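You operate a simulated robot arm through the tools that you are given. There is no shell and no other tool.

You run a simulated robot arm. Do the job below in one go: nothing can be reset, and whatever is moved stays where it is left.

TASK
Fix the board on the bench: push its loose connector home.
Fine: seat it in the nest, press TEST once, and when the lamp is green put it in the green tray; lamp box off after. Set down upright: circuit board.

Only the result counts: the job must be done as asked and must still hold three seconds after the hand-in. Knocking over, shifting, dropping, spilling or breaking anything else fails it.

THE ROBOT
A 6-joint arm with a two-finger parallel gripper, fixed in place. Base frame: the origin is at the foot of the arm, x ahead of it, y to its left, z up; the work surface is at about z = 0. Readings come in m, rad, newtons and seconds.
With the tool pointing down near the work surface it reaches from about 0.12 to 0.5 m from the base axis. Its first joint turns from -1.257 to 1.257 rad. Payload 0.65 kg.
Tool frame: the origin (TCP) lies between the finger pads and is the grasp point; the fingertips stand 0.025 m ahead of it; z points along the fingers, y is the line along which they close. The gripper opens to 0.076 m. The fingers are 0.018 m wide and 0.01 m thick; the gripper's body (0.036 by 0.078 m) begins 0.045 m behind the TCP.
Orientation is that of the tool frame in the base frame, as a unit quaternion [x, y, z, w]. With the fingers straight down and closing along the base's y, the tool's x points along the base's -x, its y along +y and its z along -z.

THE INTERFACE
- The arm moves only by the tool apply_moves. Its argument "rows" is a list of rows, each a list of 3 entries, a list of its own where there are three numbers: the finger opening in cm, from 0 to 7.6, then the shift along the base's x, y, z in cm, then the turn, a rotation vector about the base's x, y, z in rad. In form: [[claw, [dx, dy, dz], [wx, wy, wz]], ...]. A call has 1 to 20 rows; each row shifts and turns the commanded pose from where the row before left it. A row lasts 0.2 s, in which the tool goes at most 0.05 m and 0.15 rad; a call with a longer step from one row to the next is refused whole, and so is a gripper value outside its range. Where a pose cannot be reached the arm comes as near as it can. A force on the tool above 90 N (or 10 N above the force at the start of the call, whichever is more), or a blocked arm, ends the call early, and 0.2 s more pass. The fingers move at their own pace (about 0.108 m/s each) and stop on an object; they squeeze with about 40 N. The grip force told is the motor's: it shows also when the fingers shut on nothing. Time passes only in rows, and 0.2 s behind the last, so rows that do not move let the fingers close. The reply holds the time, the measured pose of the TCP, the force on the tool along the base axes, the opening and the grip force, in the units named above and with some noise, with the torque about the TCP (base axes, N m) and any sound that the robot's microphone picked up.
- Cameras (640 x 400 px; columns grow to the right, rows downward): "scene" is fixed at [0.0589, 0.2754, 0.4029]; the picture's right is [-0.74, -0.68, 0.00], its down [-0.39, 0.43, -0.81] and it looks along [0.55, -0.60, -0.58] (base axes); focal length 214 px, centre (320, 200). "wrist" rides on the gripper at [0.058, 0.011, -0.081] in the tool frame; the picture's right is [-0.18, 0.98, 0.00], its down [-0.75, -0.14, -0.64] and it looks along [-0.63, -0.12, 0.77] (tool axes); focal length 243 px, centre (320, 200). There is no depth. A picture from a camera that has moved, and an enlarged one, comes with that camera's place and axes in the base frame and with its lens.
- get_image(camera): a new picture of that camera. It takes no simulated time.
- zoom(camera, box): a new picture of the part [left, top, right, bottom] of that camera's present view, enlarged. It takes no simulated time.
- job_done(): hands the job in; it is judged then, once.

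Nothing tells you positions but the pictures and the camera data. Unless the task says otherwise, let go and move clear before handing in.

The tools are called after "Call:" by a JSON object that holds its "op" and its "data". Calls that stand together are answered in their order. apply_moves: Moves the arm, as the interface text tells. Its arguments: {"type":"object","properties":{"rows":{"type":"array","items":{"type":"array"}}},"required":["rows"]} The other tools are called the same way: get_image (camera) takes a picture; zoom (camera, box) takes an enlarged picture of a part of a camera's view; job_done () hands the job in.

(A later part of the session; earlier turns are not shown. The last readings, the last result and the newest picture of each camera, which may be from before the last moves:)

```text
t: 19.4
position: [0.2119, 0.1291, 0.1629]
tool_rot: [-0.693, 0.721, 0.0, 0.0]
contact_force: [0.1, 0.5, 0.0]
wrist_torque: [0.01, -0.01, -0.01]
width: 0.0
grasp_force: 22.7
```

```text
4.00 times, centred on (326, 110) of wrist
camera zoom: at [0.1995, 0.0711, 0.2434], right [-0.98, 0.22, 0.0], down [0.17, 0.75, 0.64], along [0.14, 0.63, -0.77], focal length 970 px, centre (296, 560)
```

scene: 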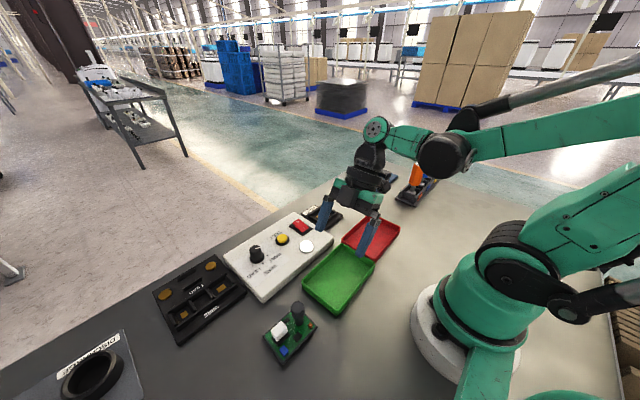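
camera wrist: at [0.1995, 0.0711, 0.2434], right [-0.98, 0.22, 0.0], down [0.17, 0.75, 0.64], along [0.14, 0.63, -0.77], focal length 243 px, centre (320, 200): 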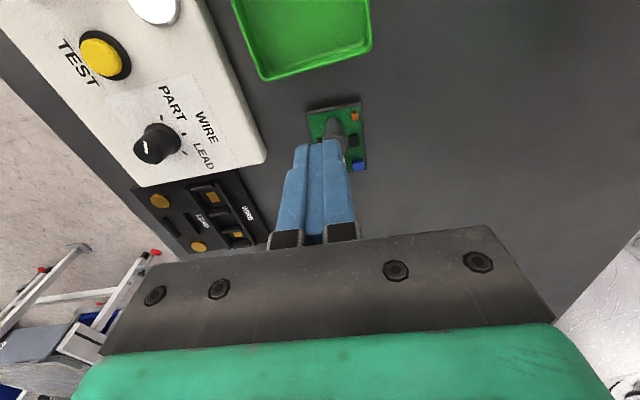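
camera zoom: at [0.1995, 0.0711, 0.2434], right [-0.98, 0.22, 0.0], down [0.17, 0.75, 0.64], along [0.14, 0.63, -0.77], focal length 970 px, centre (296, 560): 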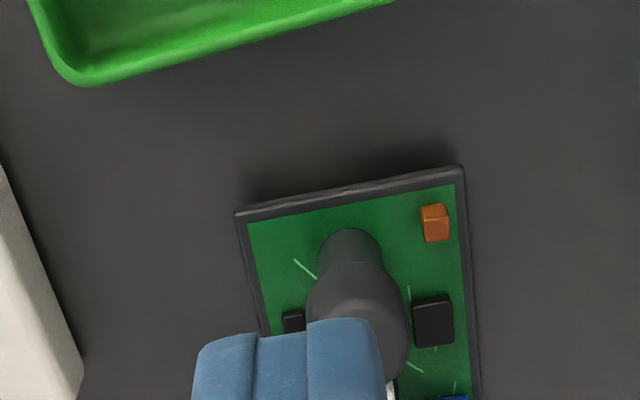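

The connector now sits flush on its header. Next I'll open the fingers to 5 cm, move over the dark post at about (0.206, 0.1685) and check alignment before gripping.

Call:
{"op": "apply_moves", "data": {"rows": [[5.0, [-0.2, 1.3, -0.5], [0, 0, 0.005]], [5.0, [-0.2, 1.3, -1.5], [0, 0, 0]], [5.0, [-0.2, 1.35, -2.0], [0, 0, 0]], [5.0, [0, 0, 0], [0, 0, 0]], [5.0, [0, 0, 0], [0, 0, 0]]]}}

Call:
{"op": "get_image", "data": {"camera": "wrist"}}

Call:
{"op": "zoom", "data": {"camera": "wrist", "box": [240, 60, 400, 180]}}

Call:
{"op": "zoom", "data": {"camera": "scene", "box": [240, 250, 360, 370]}}

```text
t: 20.6
position: [0.2056, 0.1677, 0.1227]
tool_rot: [-0.696, 0.718, -0.001, 0.0]
contact_force: [0.1, 0.1, -0.3]
wrist_torque: [0.03, -0.01, 0.01]
width: 0.0501
grasp_force: 0.1
```

```text
taken
camera wrist: at [0.1932, 0.1094, 0.2031], right [-0.98, 0.22, 0.0], down [0.17, 0.75, 0.64], along [0.14, 0.63, -0.77], focal length 243 px, centre (320, 200)
```

wrist: 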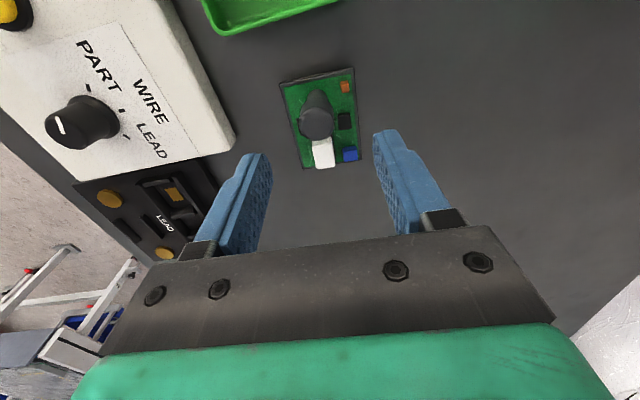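

```text
3.33 times, centred on (320, 120) of wrist
camera zoom: at [0.1932, 0.1094, 0.2031], right [-0.98, 0.22, 0.0], down [0.17, 0.75, 0.64], along [0.14, 0.63, -0.77], focal length 809 px, centre (320, 467)
```

zoom: 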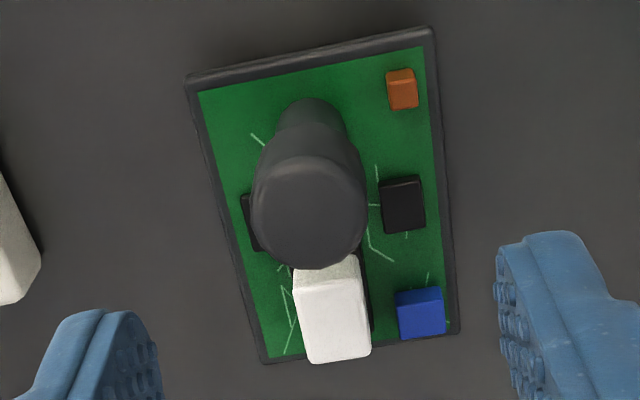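

```text
3.33 times, centred on (300, 310) of scene
camera zoom: at [0.0589, 0.2754, 0.4029], right [-0.74, -0.68, 0.0], down [-0.39, 0.43, -0.81], along [0.55, -0.6, -0.58], focal length 715 px, centre (387, -167)
```

zoom: 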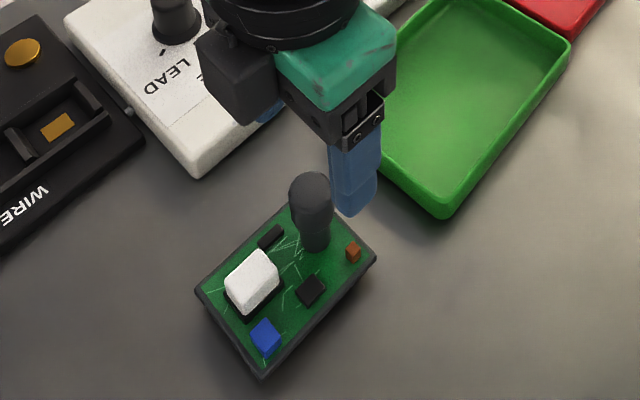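

The post sits at about (0.2067, 0.1668), midway between the fingers. I'll descend so the tips end around z = 0.035, clear of the small parts, then close.

Call:
{"op": "apply_moves", "data": {"rows": [[5.0, [0.1, -0.08, -2.0], [0, 0, 0]], [5.0, [0, 0, -2.0], [0, 0, 0]], [5.0, [0, 0, -1.5], [0, 0, 0]], [5.0, [0, 0, -0.7], [0, 0, 0]], [5.0, [0, 0, 0], [0, 0, 0]]]}}

Call:
{"op": "zoom", "data": {"camera": "wrist", "box": [240, 60, 400, 180]}}

Call:
{"op": "zoom", "data": {"camera": "scene", "box": [240, 270, 340, 370]}}

```text
t: 21.8
position: [0.2046, 0.1685, 0.0589]
tool_rot: [-0.696, 0.718, 0.0, 0.0]
contact_force: [-0.7, 0.2, 0.1]
wrist_torque: [0.01, 0.01, 0.01]
width: 0.0501
grasp_force: 0.1
```

```text
3.33 times, centred on (320, 120) of wrist
camera zoom: at [0.1921, 0.1092, 0.1413], right [-0.98, 0.22, 0.0], down [0.17, 0.75, 0.64], along [0.14, 0.63, -0.77], focal length 809 px, centre (320, 467)
```

zoom: 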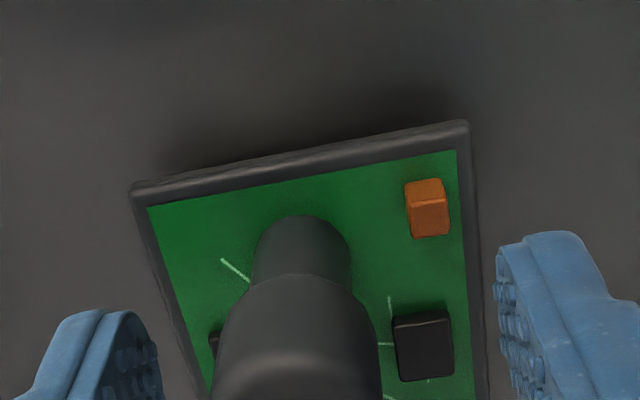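

```text
4.00 times, centred on (290, 320) of scene
camera zoom: at [0.0589, 0.2754, 0.4029], right [-0.74, -0.68, 0.0], down [-0.39, 0.43, -0.81], along [0.55, -0.6, -0.58], focal length 858 px, centre (440, -280)
```

zoom: 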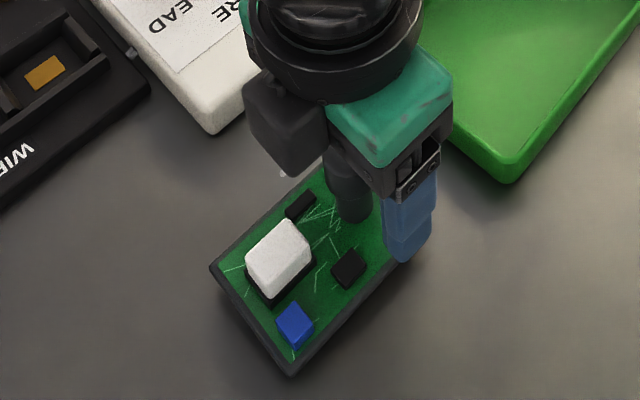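

The post sits about 3 mm to the +x side of the gripper centre, so I'll shift over and check the full view before closing.

Call:
{"op": "apply_moves", "data": {"rows": [[5.0, [0.25, 0, 0], [0, 0, 0]], [5.0, [0, 0, 0], [0, 0, 0]]]}}

Call:
{"op": "get_image", "data": {"camera": "wrist"}}

Call:
{"op": "zoom", "data": {"camera": "wrist", "box": [240, 90, 400, 210]}}

```text
t: 22.4
position: [0.208, 0.1678, 0.0602]
tool_rot: [-0.695, 0.719, 0.0, 0.0]
contact_force: [0.4, 0.4, -0.3]
wrist_torque: [-0.04, 0.03, -0.04]
width: 0.0501
grasp_force: 0.1
```

```text
taken
camera wrist: at [0.1948, 0.1089, 0.1416], right [-0.98, 0.22, 0.0], down [0.17, 0.75, 0.64], along [0.14, 0.63, -0.77], focal length 243 px, centre (320, 200)
```

wrist: 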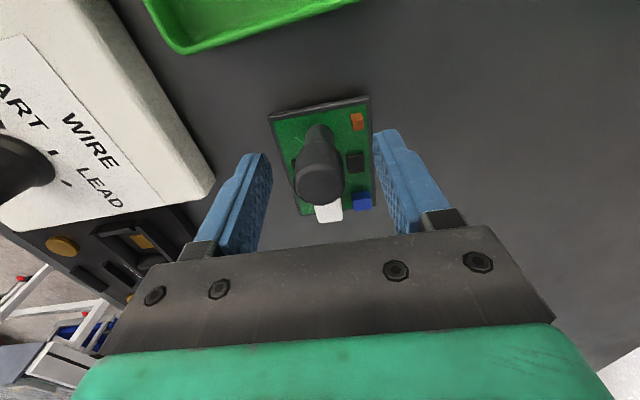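

```text
3.33 times, centred on (320, 150) of wrist
camera zoom: at [0.1948, 0.1089, 0.1416], right [-0.98, 0.22, 0.0], down [0.17, 0.75, 0.64], along [0.14, 0.63, -0.77], focal length 809 px, centre (320, 367)
```

zoom: 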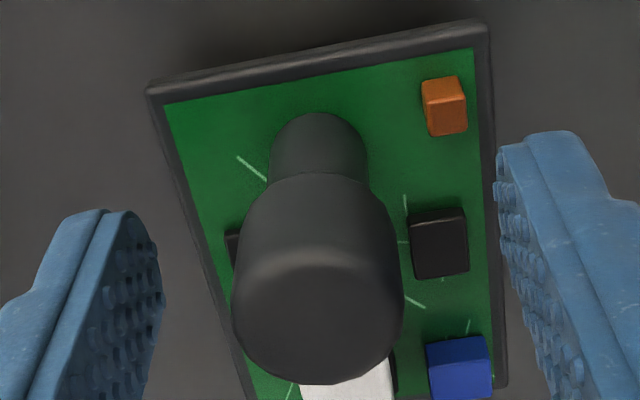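

The post is centred, and its head spans roughly z = 0.044 to 0.0625. I'll go 5 mm lower and close on it.

Call:
{"op": "apply_moves", "data": {"rows": [[5.0, [0, -0.05, -0.5], [0, 0, 0]], [5.0, [0, 0, 0], [0, 0, 0]], [0, [0, 0, 0], [0, 0, 0]], [0, [0, 0, 0], [0, 0, 0]], [0, [0, 0, 0], [0, 0, 0]]]}}

Call:
{"op": "zoom", "data": {"camera": "wrist", "box": [240, 90, 400, 210]}}

Call:
{"op": "zoom", "data": {"camera": "scene", "box": [240, 270, 340, 370]}}

```text
t: 23.6
position: [0.2085, 0.1663, 0.0558]
tool_rot: [-0.695, 0.719, 0.0, -0.001]
contact_force: [0.5, 0.6, 0.5]
wrist_torque: [-0.04, -0.01, 0.0]
width: 0.0203
grasp_force: 37.9
```

```text
3.33 times, centred on (320, 150) of wrist
camera zoom: at [0.1953, 0.1086, 0.1362], right [-0.98, 0.22, 0.0], down [0.17, 0.75, 0.64], along [0.14, 0.63, -0.77], focal length 809 px, centre (320, 367)
```

zoom: 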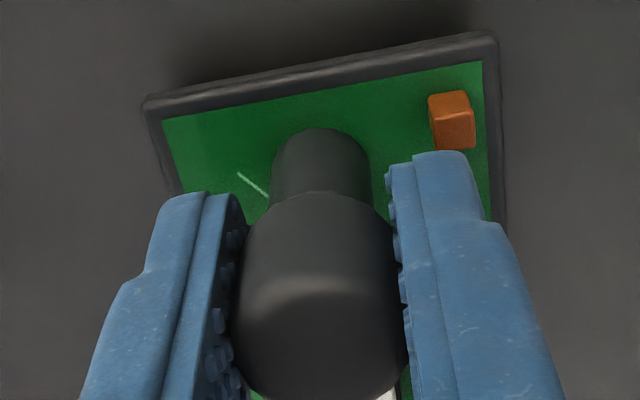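

```text
4.00 times, centred on (290, 320) of scene
camera zoom: at [0.0589, 0.2754, 0.4029], right [-0.74, -0.68, 0.0], down [-0.39, 0.43, -0.81], along [0.55, -0.6, -0.58], focal length 858 px, centre (440, -280)
```

zoom: 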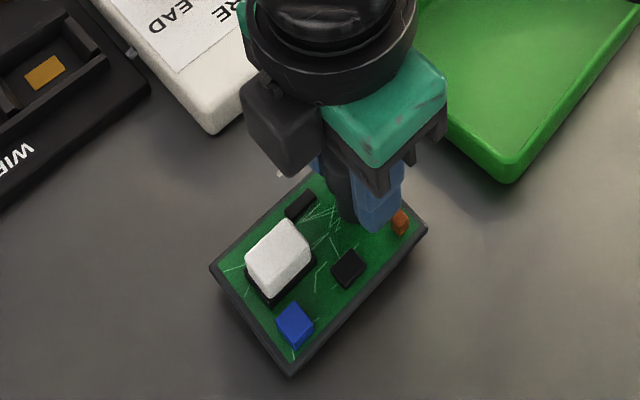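

The grip is on the post (width 0.0203, 38 N). I'll lift slowly and check that the board stays level.

Call:
{"op": "apply_moves", "data": {"rows": [[0, [0, 0, 0.3], [0, 0, 0]], [0, [0, 0, 0.5], [0, 0, 0]], [0, [0, 0, 1.2], [0, 0, 0]], [0, [0, 0, 2], [0, 0, 0]], [0, [0, 0, 2], [0, 0, 0]], [0, [0, 0, 0], [0, 0, 0]]]}}

Call:
{"op": "zoom", "data": {"camera": "scene", "box": [220, 220, 360, 360]}}

Call:
{"op": "get_image", "data": {"camera": "wrist"}}

```text
t: 25.0
position: [0.2074, 0.1685, 0.1143]
tool_rot: [-0.695, 0.719, 0.0, 0.0]
contact_force: [-0.8, 0.8, -0.4]
wrist_torque: [0.0, 0.01, 0.04]
width: 0.0203
grasp_force: 37.8
```

```text
2.86 times, centred on (290, 290) of scene
camera zoom: at [0.0589, 0.2754, 0.4029], right [-0.74, -0.68, 0.0], down [-0.39, 0.43, -0.81], along [0.55, -0.6, -0.58], focal length 613 px, centre (406, -57)
```

zoom: 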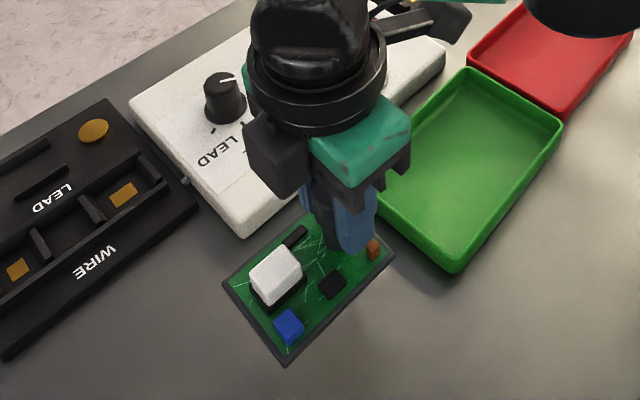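

```text
taken
camera wrist: at [0.1953, 0.1092, 0.1962], right [-0.98, 0.22, 0.0], down [0.17, 0.75, 0.64], along [0.14, 0.63, -0.77], focal length 243 px, centre (320, 200)
```

wrist: 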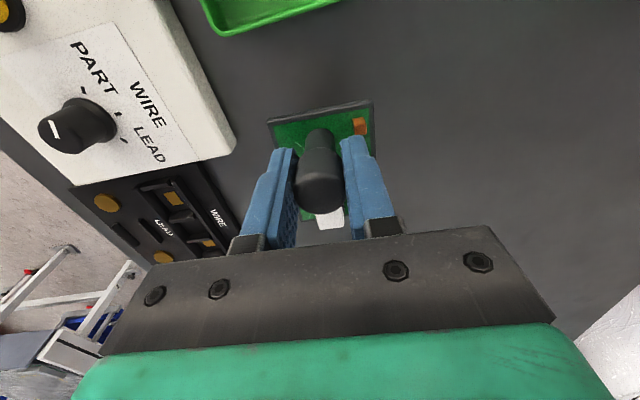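

The board came up level. I'll carry it at a safe height over the lamp box to above the PART nest, straightening its small yaw on the way.

Call:
{"op": "apply_moves", "data": {"rows": [[0, [0, 0, 2.5], [0, 0, 0]], [0, [0, 0, 2.5], [0, 0, 0]], [0, [1.65, -2.64, 0.5], [0, 0, 0.0033]], [0, [1.65, -2.64, 0.5], [0, 0, 0.0033]], [0, [1.65, -2.64, 0], [0, 0, 0.0033]], [0, [1.65, -2.64, 0], [0, 0, 0.0033]], [0, [1.65, -2.64, 0], [0, 0, 0.0033]], [0, [1.65, -2.64, 0], [0, 0, 0.0033]], [0, [1.65, -2.64, 0], [0, 0, 0.0033]], [0, [1.65, -2.64, 0], [0, 0, 0.0033]], [0, [1.65, -2.64, 0], [0, 0, 0.0033]], [0, [1.65, -2.6, 0], [0, 0, 0.0033]], [0, [0, 0, 0], [0, 0, 0]], [0, [0, 0, 0], [0, 0, 0]]]}}

Call:
{"op": "get_image", "data": {"camera": "wrist"}}

Call:
{"op": "get_image", "data": {"camera": "scene"}}

Call:
{"op": "zoom", "data": {"camera": "wrist", "box": [200, 20, 440, 200]}}

Call:
{"op": "zoom", "data": {"camera": "scene", "box": [270, 130, 390, 240]}}

```text
t: 28.0
position: [0.3726, -0.0984, 0.1745]
tool_rot: [0.707, -0.707, 0.0, 0.0]
contact_force: [0.6, 0.7, -1.1]
wrist_torque: [-0.01, -0.03, -0.01]
width: 0.0201
grasp_force: 38.2
```

```text
taken
camera wrist: at [0.3629, -0.1565, 0.2559], right [-0.98, 0.18, 0.0], down [0.14, 0.75, 0.64], along [0.12, 0.63, -0.77], focal length 243 px, centre (320, 200)
```

wrist: 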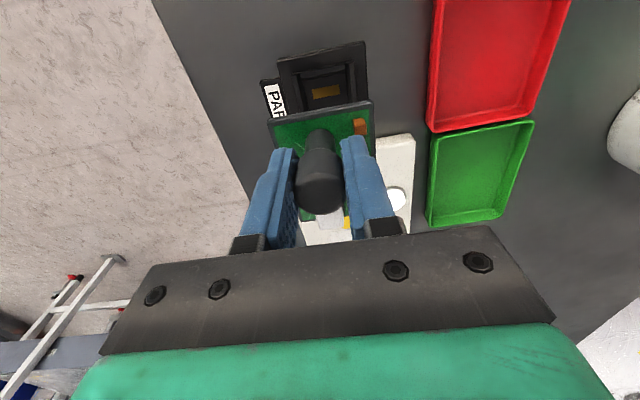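

```text
taken
```

scene: 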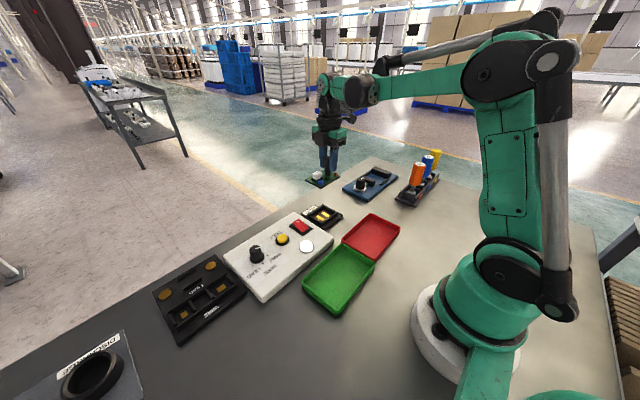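

```text
2.22 times, centred on (320, 110) of wrist
camera zoom: at [0.3629, -0.1565, 0.2559], right [-0.98, 0.18, 0.0], down [0.14, 0.75, 0.64], along [0.12, 0.63, -0.77], focal length 539 px, centre (320, 400)
```

zoom: 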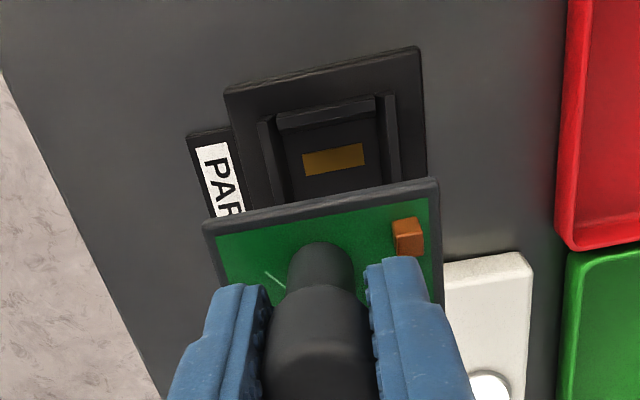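

```text
3.64 times, centred on (330, 185) of scene
camera zoom: at [0.0589, 0.2754, 0.4029], right [-0.74, -0.68, 0.0], down [-0.39, 0.43, -0.81], along [0.55, -0.6, -0.58], focal length 780 px, centre (284, 254)
```

zoom: 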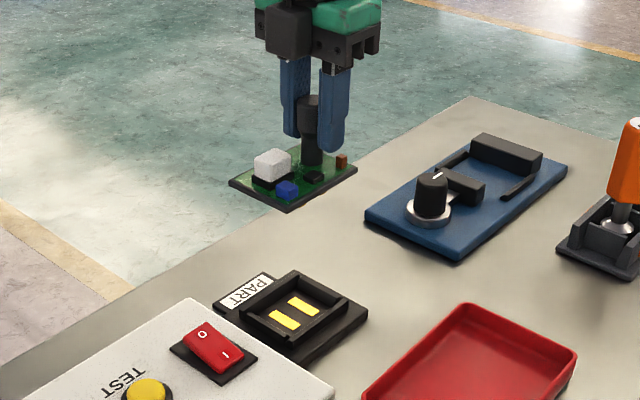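

Call:
{"op": "zoom", "data": {"camera": "wrist", "box": [260, 30, 400, 125]}}

```text
4.21 times, centred on (330, 78) of wrist
camera zoom: at [0.3629, -0.1565, 0.2559], right [-0.98, 0.18, 0.0], down [0.14, 0.75, 0.64], along [0.12, 0.63, -0.77], focal length 1022 px, centre (278, 716)
```

zoom: 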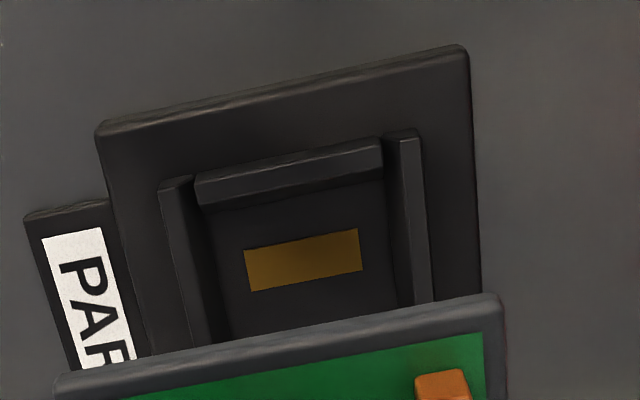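

In this view the board centre is about (-1.7, +2.8) mm off the nest centre. I'll correct that and come down to just above the nest walls for a closer check.

Call:
{"op": "apply_moves", "data": {"rows": [[0, [-0.17, 0.28, 0], [0, 0, 0.01]], [0, [0, 0, -2.0], [0, 0, 0]], [0, [0, 0, -2.0], [0, 0, 0]], [0, [0, 0, -2.0], [0, 0, 0]], [0, [0, 0, -1.5], [0, 0, 0]], [0, [0, 0, 0], [0, 0, 0]], [0, [0, 0, 0], [0, 0, 0]]]}}

Call:
{"op": "zoom", "data": {"camera": "wrist", "box": [240, 50, 400, 150]}}

Call:
{"op": "zoom", "data": {"camera": "scene", "box": [285, 160, 365, 230]}}

```text
t: 29.6
position: [0.3714, -0.0944, 0.1]
tool_rot: [0.71, -0.704, 0.0, 0.0]
contact_force: [1.1, 0.5, -1.3]
wrist_torque: [-0.03, 0.04, 0.01]
width: 0.0203
grasp_force: 37.3
```

```text
4.00 times, centred on (320, 100) of wrist
camera zoom: at [0.3615, -0.1536, 0.1814], right [-0.98, 0.17, 0.0], down [0.13, 0.75, 0.64], along [0.11, 0.63, -0.77], focal length 970 px, centre (320, 600)
```

zoom: 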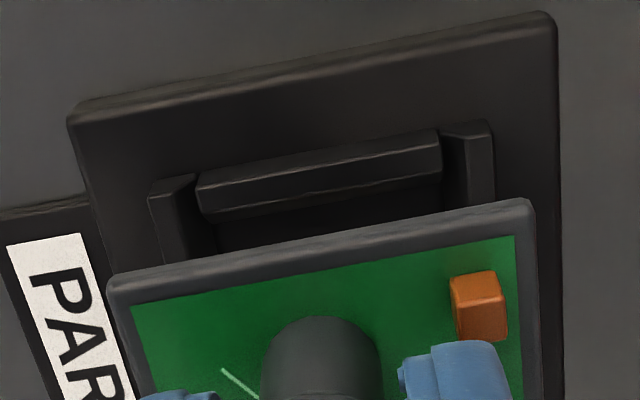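

```text
5.71 times, centred on (325, 195) of scene
camera zoom: at [0.0589, 0.2754, 0.4029], right [-0.74, -0.68, 0.0], down [-0.39, 0.43, -0.81], along [0.55, -0.6, -0.58], focal length 1226 px, centre (291, 229)
```

zoom: 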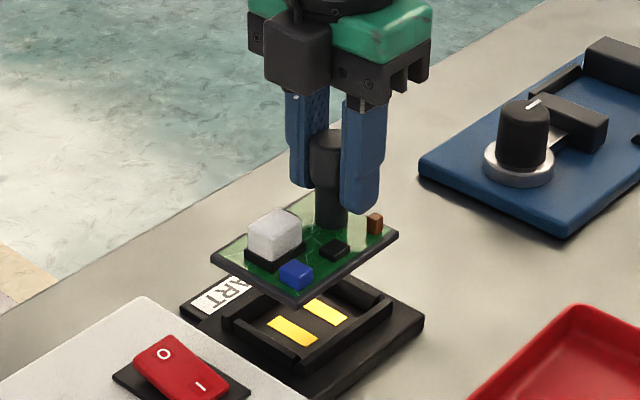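

Board and nest are now aligned to within about 0.5 mm in both axes. I'll descend to wall level and then ease in with small steps, watching force.

Call:
{"op": "apply_moves", "data": {"rows": [[0, [0, 0, -1.0], [0, 0, 0]], [0, [0, 0, -1.0], [0, 0, 0]], [0, [0, 0, -0.4], [0, 0, 0]], [0, [0, 0, 0], [0, 0, 0]]]}}

Call:
{"op": "zoom", "data": {"camera": "wrist", "box": [240, 50, 400, 150]}}

Call:
{"op": "zoom", "data": {"camera": "scene", "box": [285, 160, 365, 230]}}

```text
t: 30.6
position: [0.3721, -0.0946, 0.0758]
tool_rot: [0.71, -0.704, 0.001, 0.0]
contact_force: [-0.1, 0.5, -1.4]
wrist_torque: [-0.02, -0.01, -0.03]
width: 0.0202
grasp_force: 37.8
```

```text
4.00 times, centred on (320, 100) of wrist
camera zoom: at [0.3627, -0.153, 0.1583], right [-0.98, 0.17, 0.0], down [0.13, 0.75, 0.64], along [0.11, 0.63, -0.77], focal length 970 px, centre (320, 600)
```

zoom: 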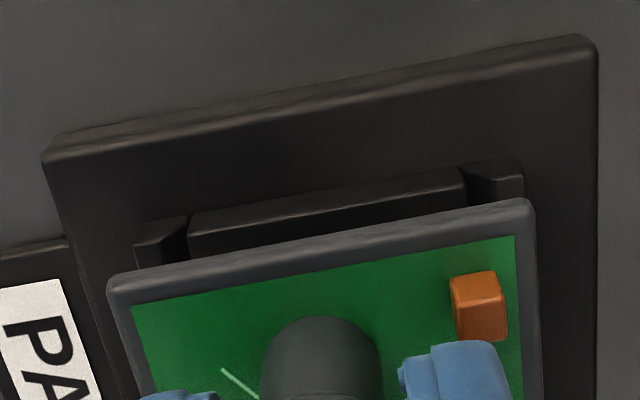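

```text
5.71 times, centred on (325, 195) of scene
camera zoom: at [0.0589, 0.2754, 0.4029], right [-0.74, -0.68, 0.0], down [-0.39, 0.43, -0.81], along [0.55, -0.6, -0.58], focal length 1226 px, centre (291, 229)
```

zoom: 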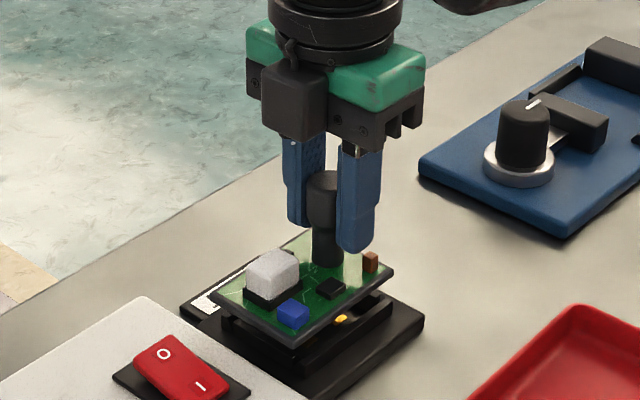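

Call:
{"op": "apply_moves", "data": {"rows": [[0, [0, 0, -0.3], [0, 0, 0]], [0, [0, 0, -0.3], [0, 0, 0]], [0, [0, 0, 0], [0, 0, 0]]]}}

```text
t: 31.4
position: [0.3727, -0.0944, 0.0694]
tool_rot: [0.71, -0.704, 0.0, 0.0]
contact_force: [-0.5, -0.4, -0.3]
wrist_torque: [0.01, -0.01, -0.01]
width: 0.0202
grasp_force: 37.3
```

Call:
{"op": "apply_moves", "data": {"rows": [[0, [0, 0, -0.2], [0, 0, 0]], [0, [0, 0, -0.2], [0, 0, 0]], [0, [0, 0, 0], [0, 0, 0]]]}}

Call:
{"op": "zoom", "data": {"camera": "wrist", "box": [240, 50, 400, 150]}}

Call:
{"op": "zoom", "data": {"camera": "scene", "box": [285, 170, 365, 240]}}

```text
t: 32.2
position: [0.3726, -0.094, 0.0662]
tool_rot: [0.71, -0.704, 0.0, 0.0]
contact_force: [-0.8, -1.9, -1.3]
wrist_torque: [-0.12, 0.0, 0.04]
width: 0.0202
grasp_force: 37.8
```

```text
4.00 times, centred on (320, 100) of wrist
camera zoom: at [0.3619, -0.1531, 0.1476], right [-0.98, 0.17, 0.0], down [0.13, 0.75, 0.64], along [0.11, 0.63, -0.77], focal length 970 px, centre (320, 600)
```

zoom: 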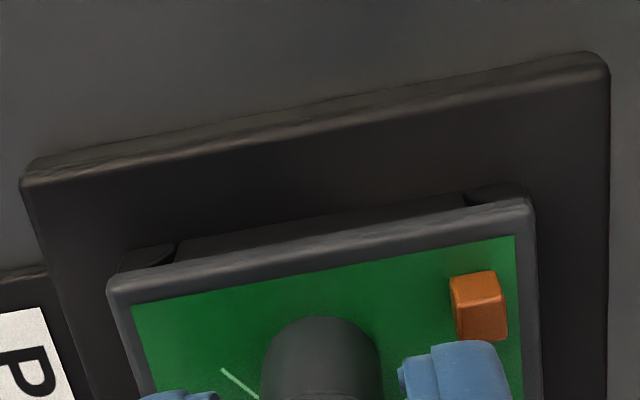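

```text
5.71 times, centred on (325, 205) of scene
camera zoom: at [0.0589, 0.2754, 0.4029], right [-0.74, -0.68, 0.0], down [-0.39, 0.43, -0.81], along [0.55, -0.6, -0.58], focal length 1226 px, centre (291, 171)
```

zoom: 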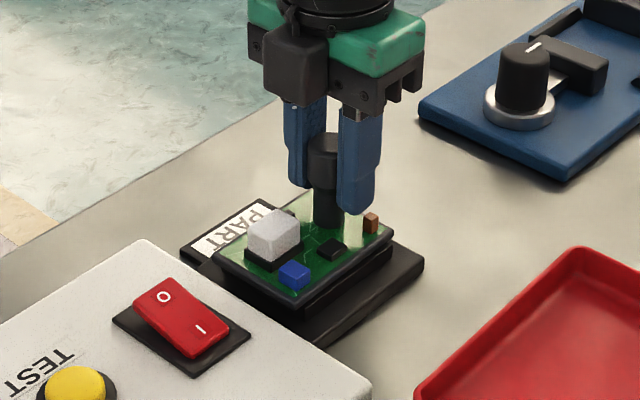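

Call:
{"op": "apply_moves", "data": {"rows": [[0, [0, -0.05, -0.1], [0, 0, 0]], [0, [0, 0, 0], [0, 0, 0]]]}}

```text
t: 32.8
position: [0.3726, -0.0949, 0.065]
tool_rot: [0.71, -0.704, 0.0, 0.0]
contact_force: [0.1, -0.3, -0.8]
wrist_torque: [0.02, 0.0, -0.01]
width: 0.0202
grasp_force: 37.9
```

Call:
{"op": "apply_moves", "data": {"rows": [[0, [0, -0.02, -0.1], [0, 0, 0]], [0, [0, 0, -0.1], [0, 0, 0]], [0, [0, 0, 0], [0, 0, 0]]]}}

```text
t: 33.6
position: [0.3723, -0.0942, 0.0633]
tool_rot: [0.711, -0.703, -0.001, -0.001]
contact_force: [3.4, 4.6, 31.4]
wrist_torque: [0.23, -0.05, 0.03]
width: 0.0205
grasp_force: 38.2
```

Contact came at TCP z = 0.063, close to the predicted seating height. I'll relieve the force and check that the board is seated level before letting go.

Call:
{"op": "apply_moves", "data": {"rows": [[0, [0, 0, 0.1], [0, 0, 0]], [0, [0, 0, 0], [0, 0, 0]]]}}

Call:
{"op": "zoom", "data": {"camera": "wrist", "box": [240, 50, 400, 150]}}

Call:
{"op": "zoom", "data": {"camera": "scene", "box": [295, 185, 351, 234]}}

```text
t: 34.2
position: [0.3716, -0.0956, 0.0627]
tool_rot: [0.711, -0.704, 0.0, 0.001]
contact_force: [-0.7, 0.1, 0.0]
wrist_torque: [-0.04, 0.0, 0.01]
width: 0.0204
grasp_force: 37.2
```

```text
4.00 times, centred on (320, 100) of wrist
camera zoom: at [0.3613, -0.1541, 0.1457], right [-0.98, 0.18, 0.0], down [0.13, 0.75, 0.64], along [0.11, 0.63, -0.77], focal length 970 px, centre (320, 600)
```

zoom: 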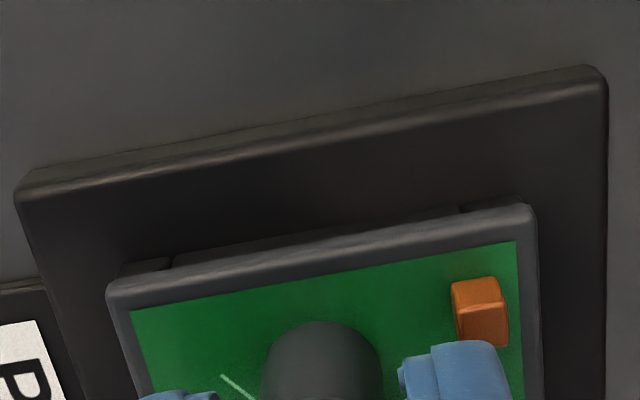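

```text
8.16 times, centred on (323, 210) of scene
camera zoom: at [0.0589, 0.2754, 0.4029], right [-0.74, -0.68, 0.0], down [-0.39, 0.43, -0.81], along [0.55, -0.6, -0.58], focal length 1751 px, centre (296, 122)
```

zoom: 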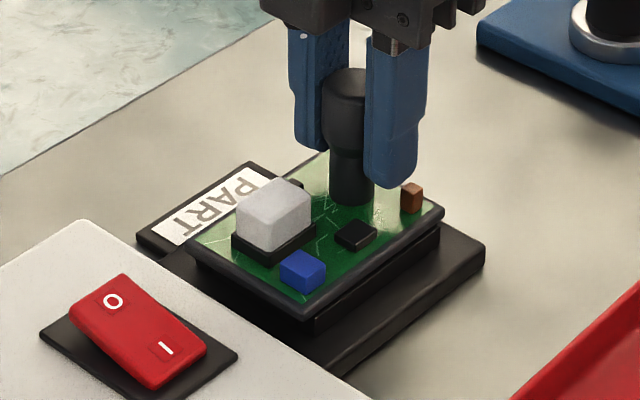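

The foot is inside the cavity and the board is level. I'll open the fingers gently and rise clear.

Call:
{"op": "apply_moves", "data": {"rows": [[2.6, [0, 0, 0], [0, 0, 0]], [4.6, [0, 0, 0], [0, 0, 0]], [4.6, [0, 0, 0], [0, 0, 0]], [4.6, [0, 0, 1.0], [0, 0, 0]], [4.6, [0, 0, 2.0], [0, 0, 0]], [4.6, [0, 0, 3.0], [0, 0, 0]], [4.6, [0, 0, 3.0], [0, 0, 0]], [4.6, [0, 0, 0], [0, 0, 0]]]}}

Call:
{"op": "get_image", "data": {"camera": "wrist"}}

Call:
{"op": "zoom", "data": {"camera": "scene", "box": [295, 185, 351, 234]}}

Call:
{"op": "zoom", "data": {"camera": "wrist", "box": [230, 30, 410, 180]}}

```text
t: 36.0
position: [0.3711, -0.0941, 0.1548]
tool_rot: [0.71, -0.704, -0.001, 0.0]
contact_force: [0.3, 0.0, -0.3]
wrist_torque: [-0.01, 0.0, -0.01]
width: 0.0462
grasp_force: 0.0
```

```text
taken
camera wrist: at [0.361, -0.153, 0.2367], right [-0.98, 0.17, 0.0], down [0.13, 0.75, 0.64], along [0.11, 0.63, -0.77], focal length 243 px, centre (320, 200)
```

wrist: 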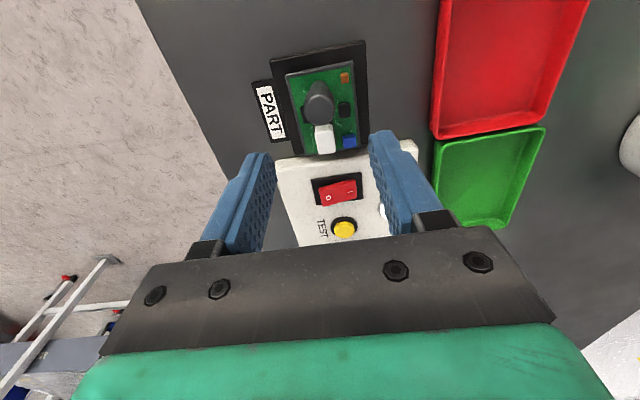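

```text
8.16 times, centred on (323, 210) of scene
camera zoom: at [0.0589, 0.2754, 0.4029], right [-0.74, -0.68, 0.0], down [-0.39, 0.43, -0.81], along [0.55, -0.6, -0.58], focal length 1751 px, centre (296, 122)
```

zoom: 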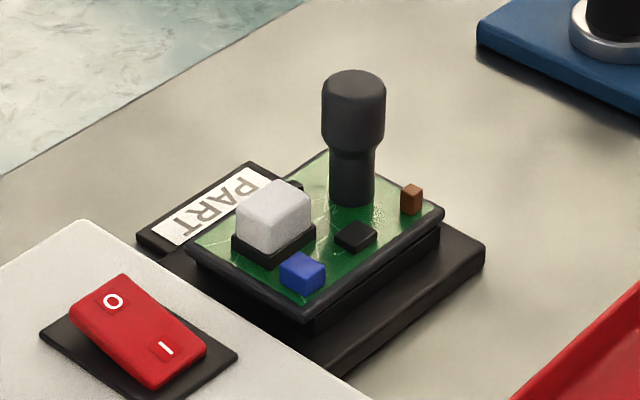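

```text
2.67 times, centred on (320, 105) of wrist
camera zoom: at [0.361, -0.153, 0.2367], right [-0.98, 0.17, 0.0], down [0.13, 0.75, 0.64], along [0.11, 0.63, -0.77], focal length 647 px, centre (320, 453)
```

zoom: 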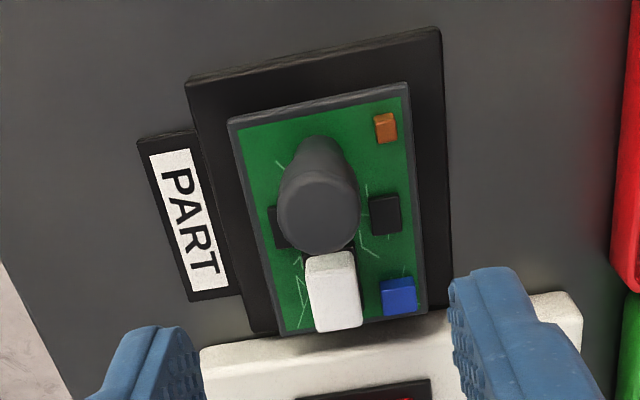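

The board is seated level in the PART nest. Next is the TEST button, so I'll close the fingers and move over the lamp box to locate it and recheck the dial and switch.

Call:
{"op": "apply_moves", "data": {"rows": [[0, [0, 2.0, 0], [0, 0, 0]], [0, [0, 3.0, 0], [0, 0, 0]], [0, [0, 3.0, 0], [0, 0, 0]], [0, [0, 2.5, 0], [0, 0, -0.008]], [0, [0, 0, 0], [0, 0, 0]]]}}

Call:
{"op": "get_image", "data": {"camera": "wrist"}}

Call:
{"op": "zoom", "data": {"camera": "wrist", "box": [240, 40, 400, 160]}}

Call:
{"op": "get_image", "data": {"camera": "scene"}}

```text
t: 37.2
position: [0.3704, 0.01, 0.1544]
tool_rot: [0.707, -0.707, 0.0, 0.0]
contact_force: [0.3, 0.5, -0.9]
wrist_torque: [-0.01, 0.04, 0.04]
width: 0.0
grasp_force: 24.3
```

```text
taken
camera wrist: at [0.3602, -0.0484, 0.2368], right [-0.98, 0.18, 0.0], down [0.14, 0.75, 0.64], along [0.12, 0.63, -0.77], focal length 243 px, centre (320, 200)
```

wrist: 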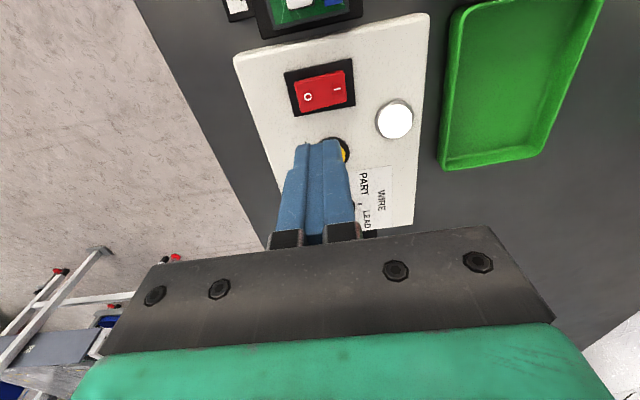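

```text
3.33 times, centred on (320, 100) of wrist
camera zoom: at [0.3602, -0.0484, 0.2368], right [-0.98, 0.18, 0.0], down [0.14, 0.75, 0.64], along [0.12, 0.63, -0.77], focal length 809 px, centre (320, 533)
```

zoom: 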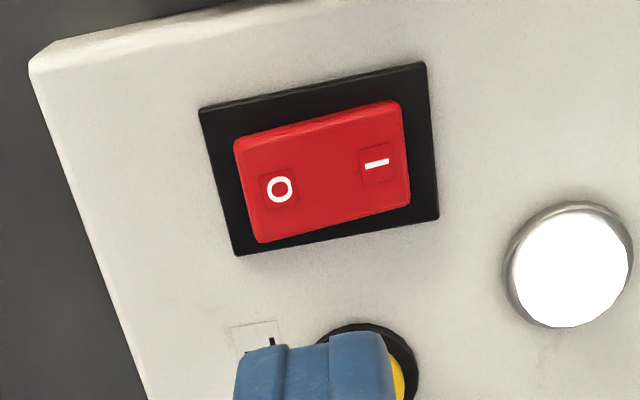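

```text
taken
```

scene: 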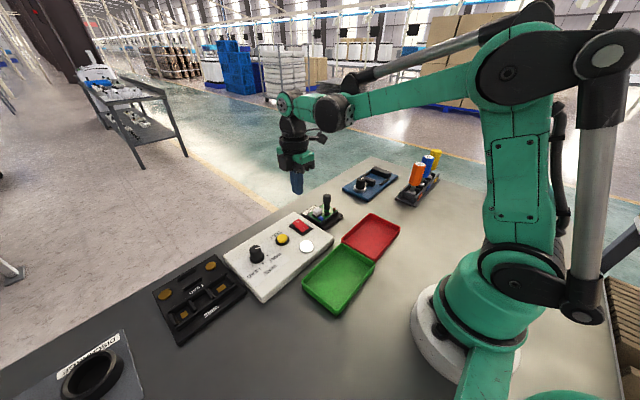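

The board is seated and the switch shows its O end raised. I'll shift toward +y to get an unobstructed look at the TEST button and dial.

Call:
{"op": "apply_moves", "data": {"rows": [[0, [0, 2.5, 0], [0, 0, 0]], [0, [0, 2.5, 0], [0, 0, 0]], [0, [0, 0, 0], [0, 0, 0]]]}}

Call:
{"op": "get_image", "data": {"camera": "wrist"}}

Call:
{"op": "zoom", "data": {"camera": "wrist", "box": [240, 40, 400, 160]}}

Call:
{"op": "zoom", "data": {"camera": "scene", "box": [235, 210, 325, 280]}}

```text
t: 38.0
position: [0.3719, 0.0595, 0.1543]
tool_rot: [0.708, -0.706, 0.0, 0.0]
contact_force: [-0.2, 0.4, -0.7]
wrist_torque: [0.07, -0.01, -0.05]
width: 0.0
grasp_force: 23.4
```

```text
taken
camera wrist: at [0.3607, 0.0018, 0.2365], right [-0.98, 0.18, 0.0], down [0.14, 0.75, 0.64], along [0.12, 0.63, -0.77], focal length 243 px, centre (320, 200)
```

wrist: 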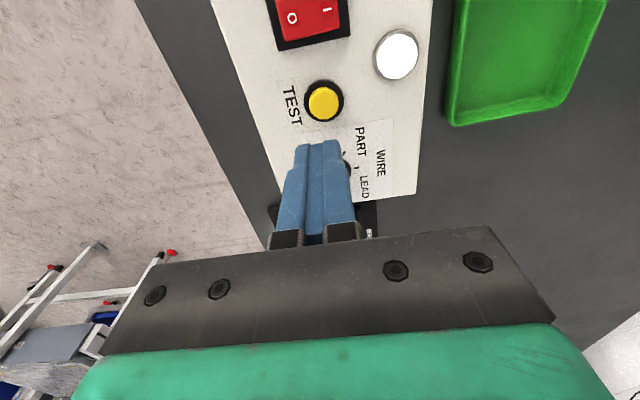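

```text
3.33 times, centred on (320, 100) of wrist
camera zoom: at [0.3607, 0.0018, 0.2365], right [-0.98, 0.18, 0.0], down [0.14, 0.75, 0.64], along [0.12, 0.63, -0.77], focal length 809 px, centre (320, 533)
```

zoom: 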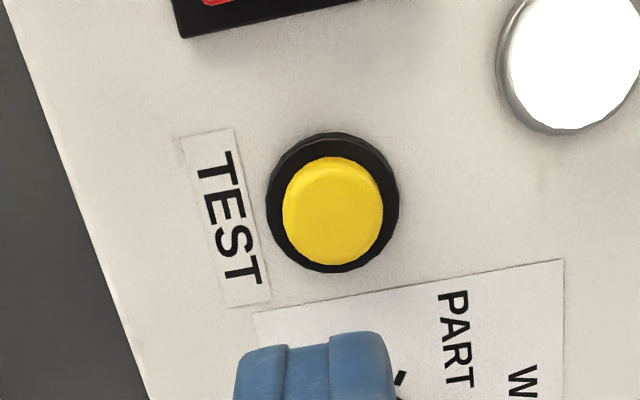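

```text
5.71 times, centred on (280, 245) of scene
camera zoom: at [0.0589, 0.2754, 0.4029], right [-0.74, -0.68, 0.0], down [-0.39, 0.43, -0.81], along [0.55, -0.6, -0.58], focal length 1226 px, centre (549, -57)
```

zoom: 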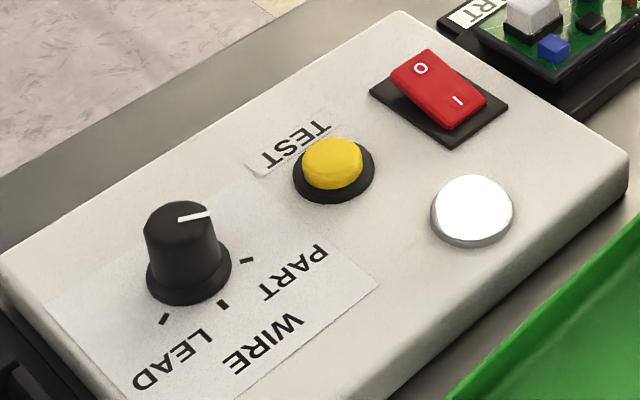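

The TEST button's top is at about (0.370, 0.0675, 0.034), the dial pointer lines up with PART, and the switch is on. I'll move the closed tips just above the button.

Call:
{"op": "apply_moves", "data": {"rows": [[0, [-0.1, 0.75, -1.5], [0, 0, 0]], [0, [0, 0, -2.5], [0, 0, 0]], [0, [0, 0, -2.5], [0, 0, 0]], [0, [0, 0, -1.8], [0, 0, 0]], [0, [0, 0, 0], [0, 0, 0]]]}}

Call:
{"op": "zoom", "data": {"camera": "scene", "box": [235, 190, 325, 280]}}

Call:
{"op": "zoom", "data": {"camera": "wrist", "box": [240, 60, 400, 180]}}

```text
t: 39.2
position: [0.3722, 0.0686, 0.0728]
tool_rot: [0.708, -0.706, 0.0, 0.0]
contact_force: [-0.2, 0.3, -0.7]
wrist_torque: [-0.03, 0.02, 0.0]
width: 0.0002
grasp_force: 23.6
```

```text
4.44 times, centred on (280, 235) of scene
camera zoom: at [0.0589, 0.2754, 0.4029], right [-0.74, -0.68, 0.0], down [-0.39, 0.43, -0.81], along [0.55, -0.6, -0.58], focal length 953 px, centre (498, 44)
```

zoom: 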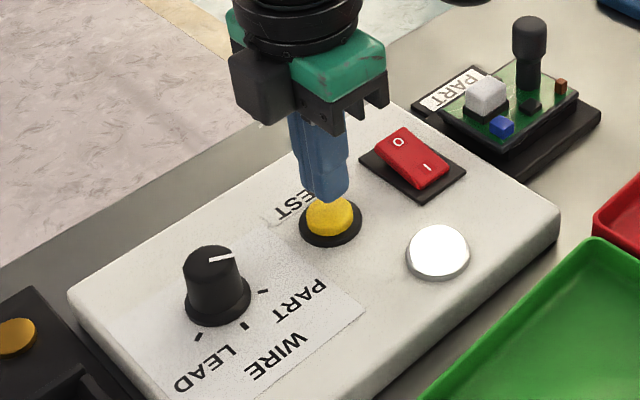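

```text
3.33 times, centred on (320, 120) of wrist
camera zoom: at [0.3607, 0.01, 0.1537], right [-0.98, 0.18, 0.0], down [0.14, 0.75, 0.64], along [0.12, 0.63, -0.77], focal length 809 px, centre (320, 467)
```

zoom: 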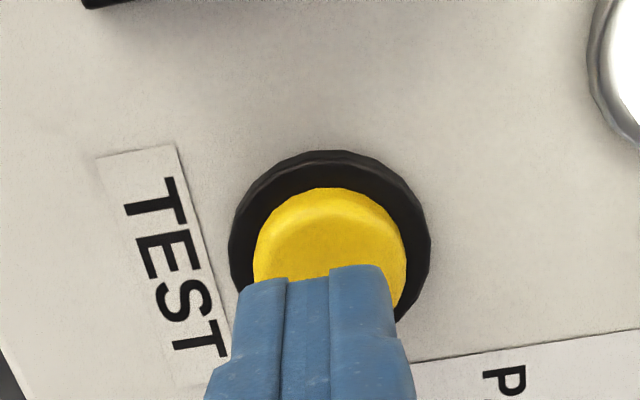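

Call:
{"op": "apply_moves", "data": {"rows": [[0, [-0.15, -0.05, -0.5], [0, 0, 0]], [0, [0, 0, -0.4], [0, 0, 0]], [0, [0, 0, 0], [0, 0, 0]]]}}

Call:
{"op": "zoom", "data": {"camera": "wrist", "box": [240, 60, 400, 180]}}

```text
t: 40.0
position: [0.3689, 0.0673, 0.0622]
tool_rot: [0.707, -0.707, 0.0, -0.001]
contact_force: [0.3, -1.3, -0.1]
wrist_torque: [0.01, 0.02, 0.0]
width: 0.0001
grasp_force: 23.3
```

```text
3.33 times, centred on (320, 120) of wrist
camera zoom: at [0.3585, 0.0086, 0.1449], right [-0.98, 0.18, 0.0], down [0.14, 0.75, 0.64], along [0.12, 0.63, -0.77], focal length 809 px, centre (320, 467)
```

zoom: 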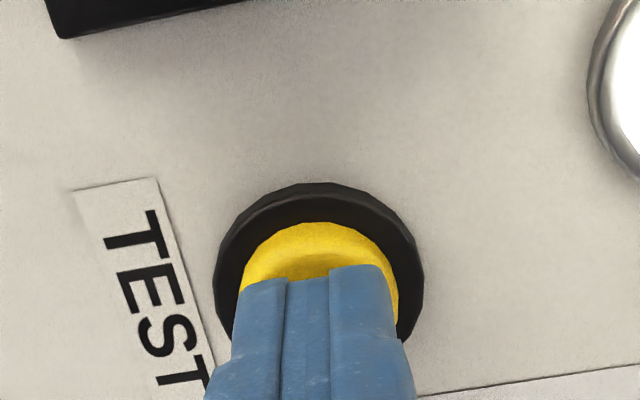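

The tips are centred over the button. I'll press it with one continuous small descent and watch for a reaction.

Call:
{"op": "apply_moves", "data": {"rows": [[0, [0, 0, -0.15], [0, 0, 0]], [0, [0, 0, -0.15], [0, 0, 0]], [0, [0, 0, 0], [0, 0, 0]]]}}

Call:
{"op": "zoom", "data": {"camera": "scene", "box": [235, 190, 325, 280]}}

```text
t: 40.8
position: [0.3689, 0.0666, 0.0606]
tool_rot: [0.707, -0.707, 0.0, -0.001]
contact_force: [-0.4, -0.3, 0.6]
wrist_torque: [0.05, 0.01, 0.01]
width: 0.0002
grasp_force: 23.3
```

```text
4.44 times, centred on (280, 235) of scene
camera zoom: at [0.0589, 0.2754, 0.4029], right [-0.74, -0.68, 0.0], down [-0.39, 0.43, -0.81], along [0.55, -0.6, -0.58], focal length 953 px, centre (498, 44)
```

zoom: 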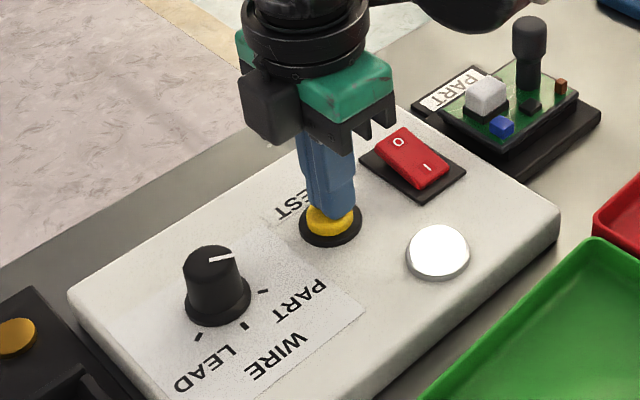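

Call:
{"op": "apply_moves", "data": {"rows": [[0, [0, 0, -0.1], [0, 0, 0]], [0, [0, 0, -0.1], [0, 0, 0]], [0, [0, 0, 0], [0, 0, 0]]]}}

Call:
{"op": "zoom", "data": {"camera": "scene", "box": [235, 190, 325, 280]}}

```text
t: 41.6
position: [0.3696, 0.0675, 0.0572]
tool_rot: [0.707, -0.707, 0.001, 0.0]
contact_force: [0.1, 0.9, 1.2]
wrist_torque: [0.06, -0.02, 0.0]
width: 0.0004
grasp_force: 23.4
```

```text
4.44 times, centred on (280, 235) of scene
camera zoom: at [0.0589, 0.2754, 0.4029], right [-0.74, -0.68, 0.0], down [-0.39, 0.43, -0.81], along [0.55, -0.6, -0.58], focal length 953 px, centre (498, 44)
```

zoom: 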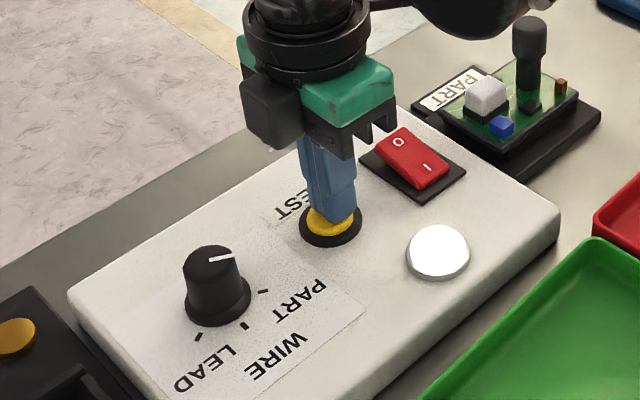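

Call:
{"op": "apply_moves", "data": {"rows": [[0, [0, 0, -0.1], [0, 0, 0]], [0, [0, 0, 0], [0, 0, 0]]]}}

Call:
{"op": "zoom", "data": {"camera": "scene", "box": [235, 190, 325, 280]}}

```text
t: 42.2
position: [0.3694, 0.0667, 0.0559]
tool_rot: [0.708, -0.706, 0.0, 0.0]
contact_force: [-0.3, 1.0, 2.8]
wrist_torque: [0.05, 0.01, 0.0]
width: 0.0
grasp_force: 23.9
heard: click
```

```text
4.44 times, centred on (280, 235) of scene
camera zoom: at [0.0589, 0.2754, 0.4029], right [-0.74, -0.68, 0.0], down [-0.39, 0.43, -0.81], along [0.55, -0.6, -0.58], focal length 953 px, centre (498, 44)
```

zoom: 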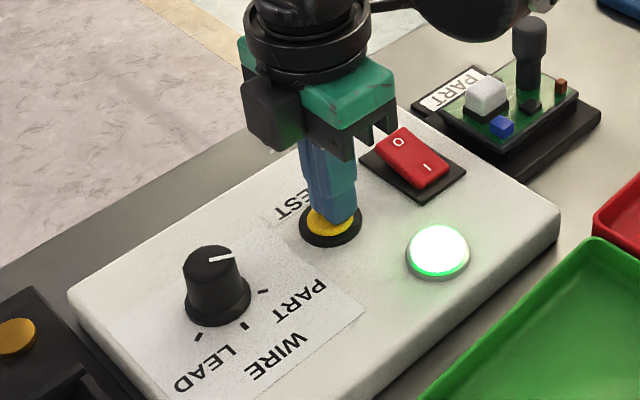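

I heard the click and the lamp is glowing green. I'll lift straight off the button so it's pressed only once, then check the lamp again.

Call:
{"op": "apply_moves", "data": {"rows": [[0, [0, 0, 1.5], [0, 0, 0]], [0, [0, 0, 3.0], [0, 0, 0]], [0, [0, 0, 3.0], [0, 0, 0]], [0, [0, 0, 2.5], [0, 0, 0]], [0, [0, 0, 0], [0, 0, 0]]]}}

Call:
{"op": "zoom", "data": {"camera": "scene", "box": [235, 190, 345, 280]}}

Call:
{"op": "get_image", "data": {"camera": "wrist"}}

```text
t: 43.4
position: [0.3686, 0.0661, 0.158]
tool_rot: [0.707, -0.707, 0.0, 0.0]
contact_force: [-0.5, 0.0, 0.1]
wrist_torque: [0.02, -0.02, -0.02]
width: 0.0
grasp_force: 23.2
```

```text
4.44 times, centred on (290, 235) of scene
camera zoom: at [0.0589, 0.2754, 0.4029], right [-0.74, -0.68, 0.0], down [-0.39, 0.43, -0.81], along [0.55, -0.6, -0.58], focal length 953 px, centre (453, 44)
```

zoom: 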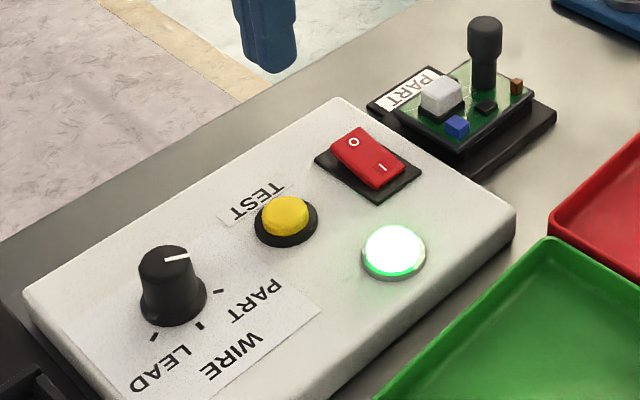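

```text
taken
camera wrist: at [0.357, 0.0079, 0.2386], right [-0.98, 0.18, 0.0], down [0.14, 0.75, 0.64], along [0.12, 0.63, -0.77], focal length 243 px, centre (320, 200)
```

wrist: 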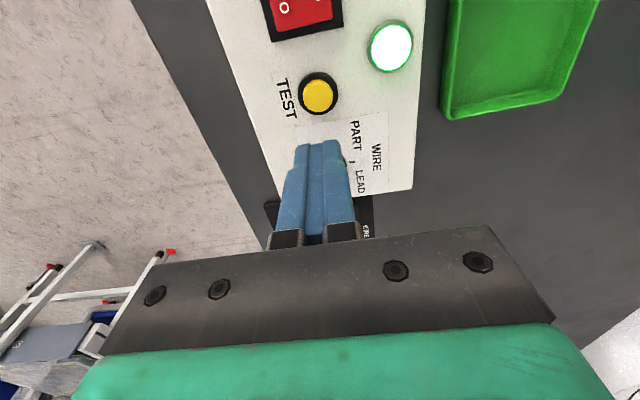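

The lamp stays green. Now I'll return above the seated board with open fingers to pick it up by the post.

Call:
{"op": "apply_moves", "data": {"rows": [[4.6, [0.05, -3.2, 0], [0, 0, 0.004]], [4.6, [0.05, -3.2, 0], [0, 0, 0.004]], [4.6, [0.05, -3.2, 0], [0, 0, 0]], [4.6, [0.05, -3.2, 0], [0, 0, 0]], [4.6, [0.05, -3.4, 0], [0, 0, 0]], [4.6, [0, 0, 0], [0, 0, 0]], [4.6, [0, 0, 0], [0, 0, 0]]]}}

Call:
{"op": "zoom", "data": {"camera": "wrist", "box": [230, 30, 410, 180]}}

Call:
{"op": "zoom", "data": {"camera": "scene", "box": [285, 160, 365, 230]}}

```text
t: 45.0
position: [0.3701, -0.0968, 0.1543]
tool_rot: [0.711, -0.703, 0.001, 0.001]
contact_force: [-0.5, 0.6, 0.1]
wrist_torque: [-0.03, -0.03, 0.0]
width: 0.0458
grasp_force: 0.1
```

```text
2.67 times, centred on (320, 105) of wrist
camera zoom: at [0.3601, -0.155, 0.2372], right [-0.98, 0.17, 0.0], down [0.13, 0.75, 0.64], along [0.11, 0.63, -0.77], focal length 647 px, centre (320, 453)
```

zoom: 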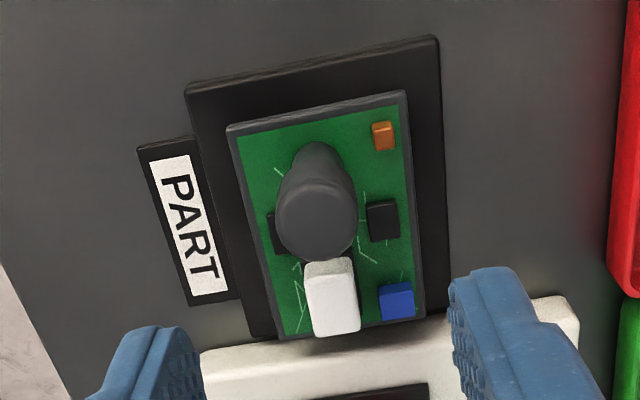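

```text
5.71 times, centred on (325, 195) of scene
camera zoom: at [0.0589, 0.2754, 0.4029], right [-0.74, -0.68, 0.0], down [-0.39, 0.43, -0.81], along [0.55, -0.6, -0.58], focal length 1226 px, centre (291, 229)
```

zoom: 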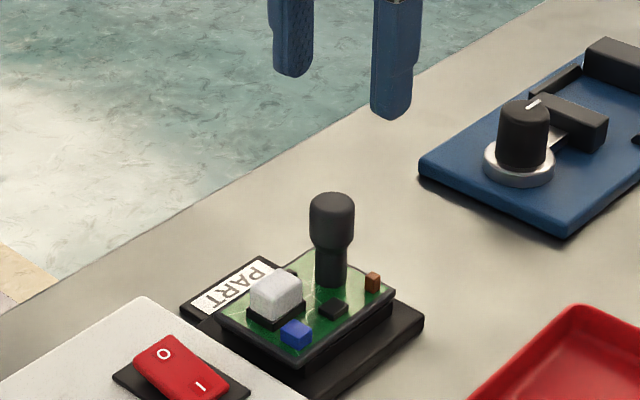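

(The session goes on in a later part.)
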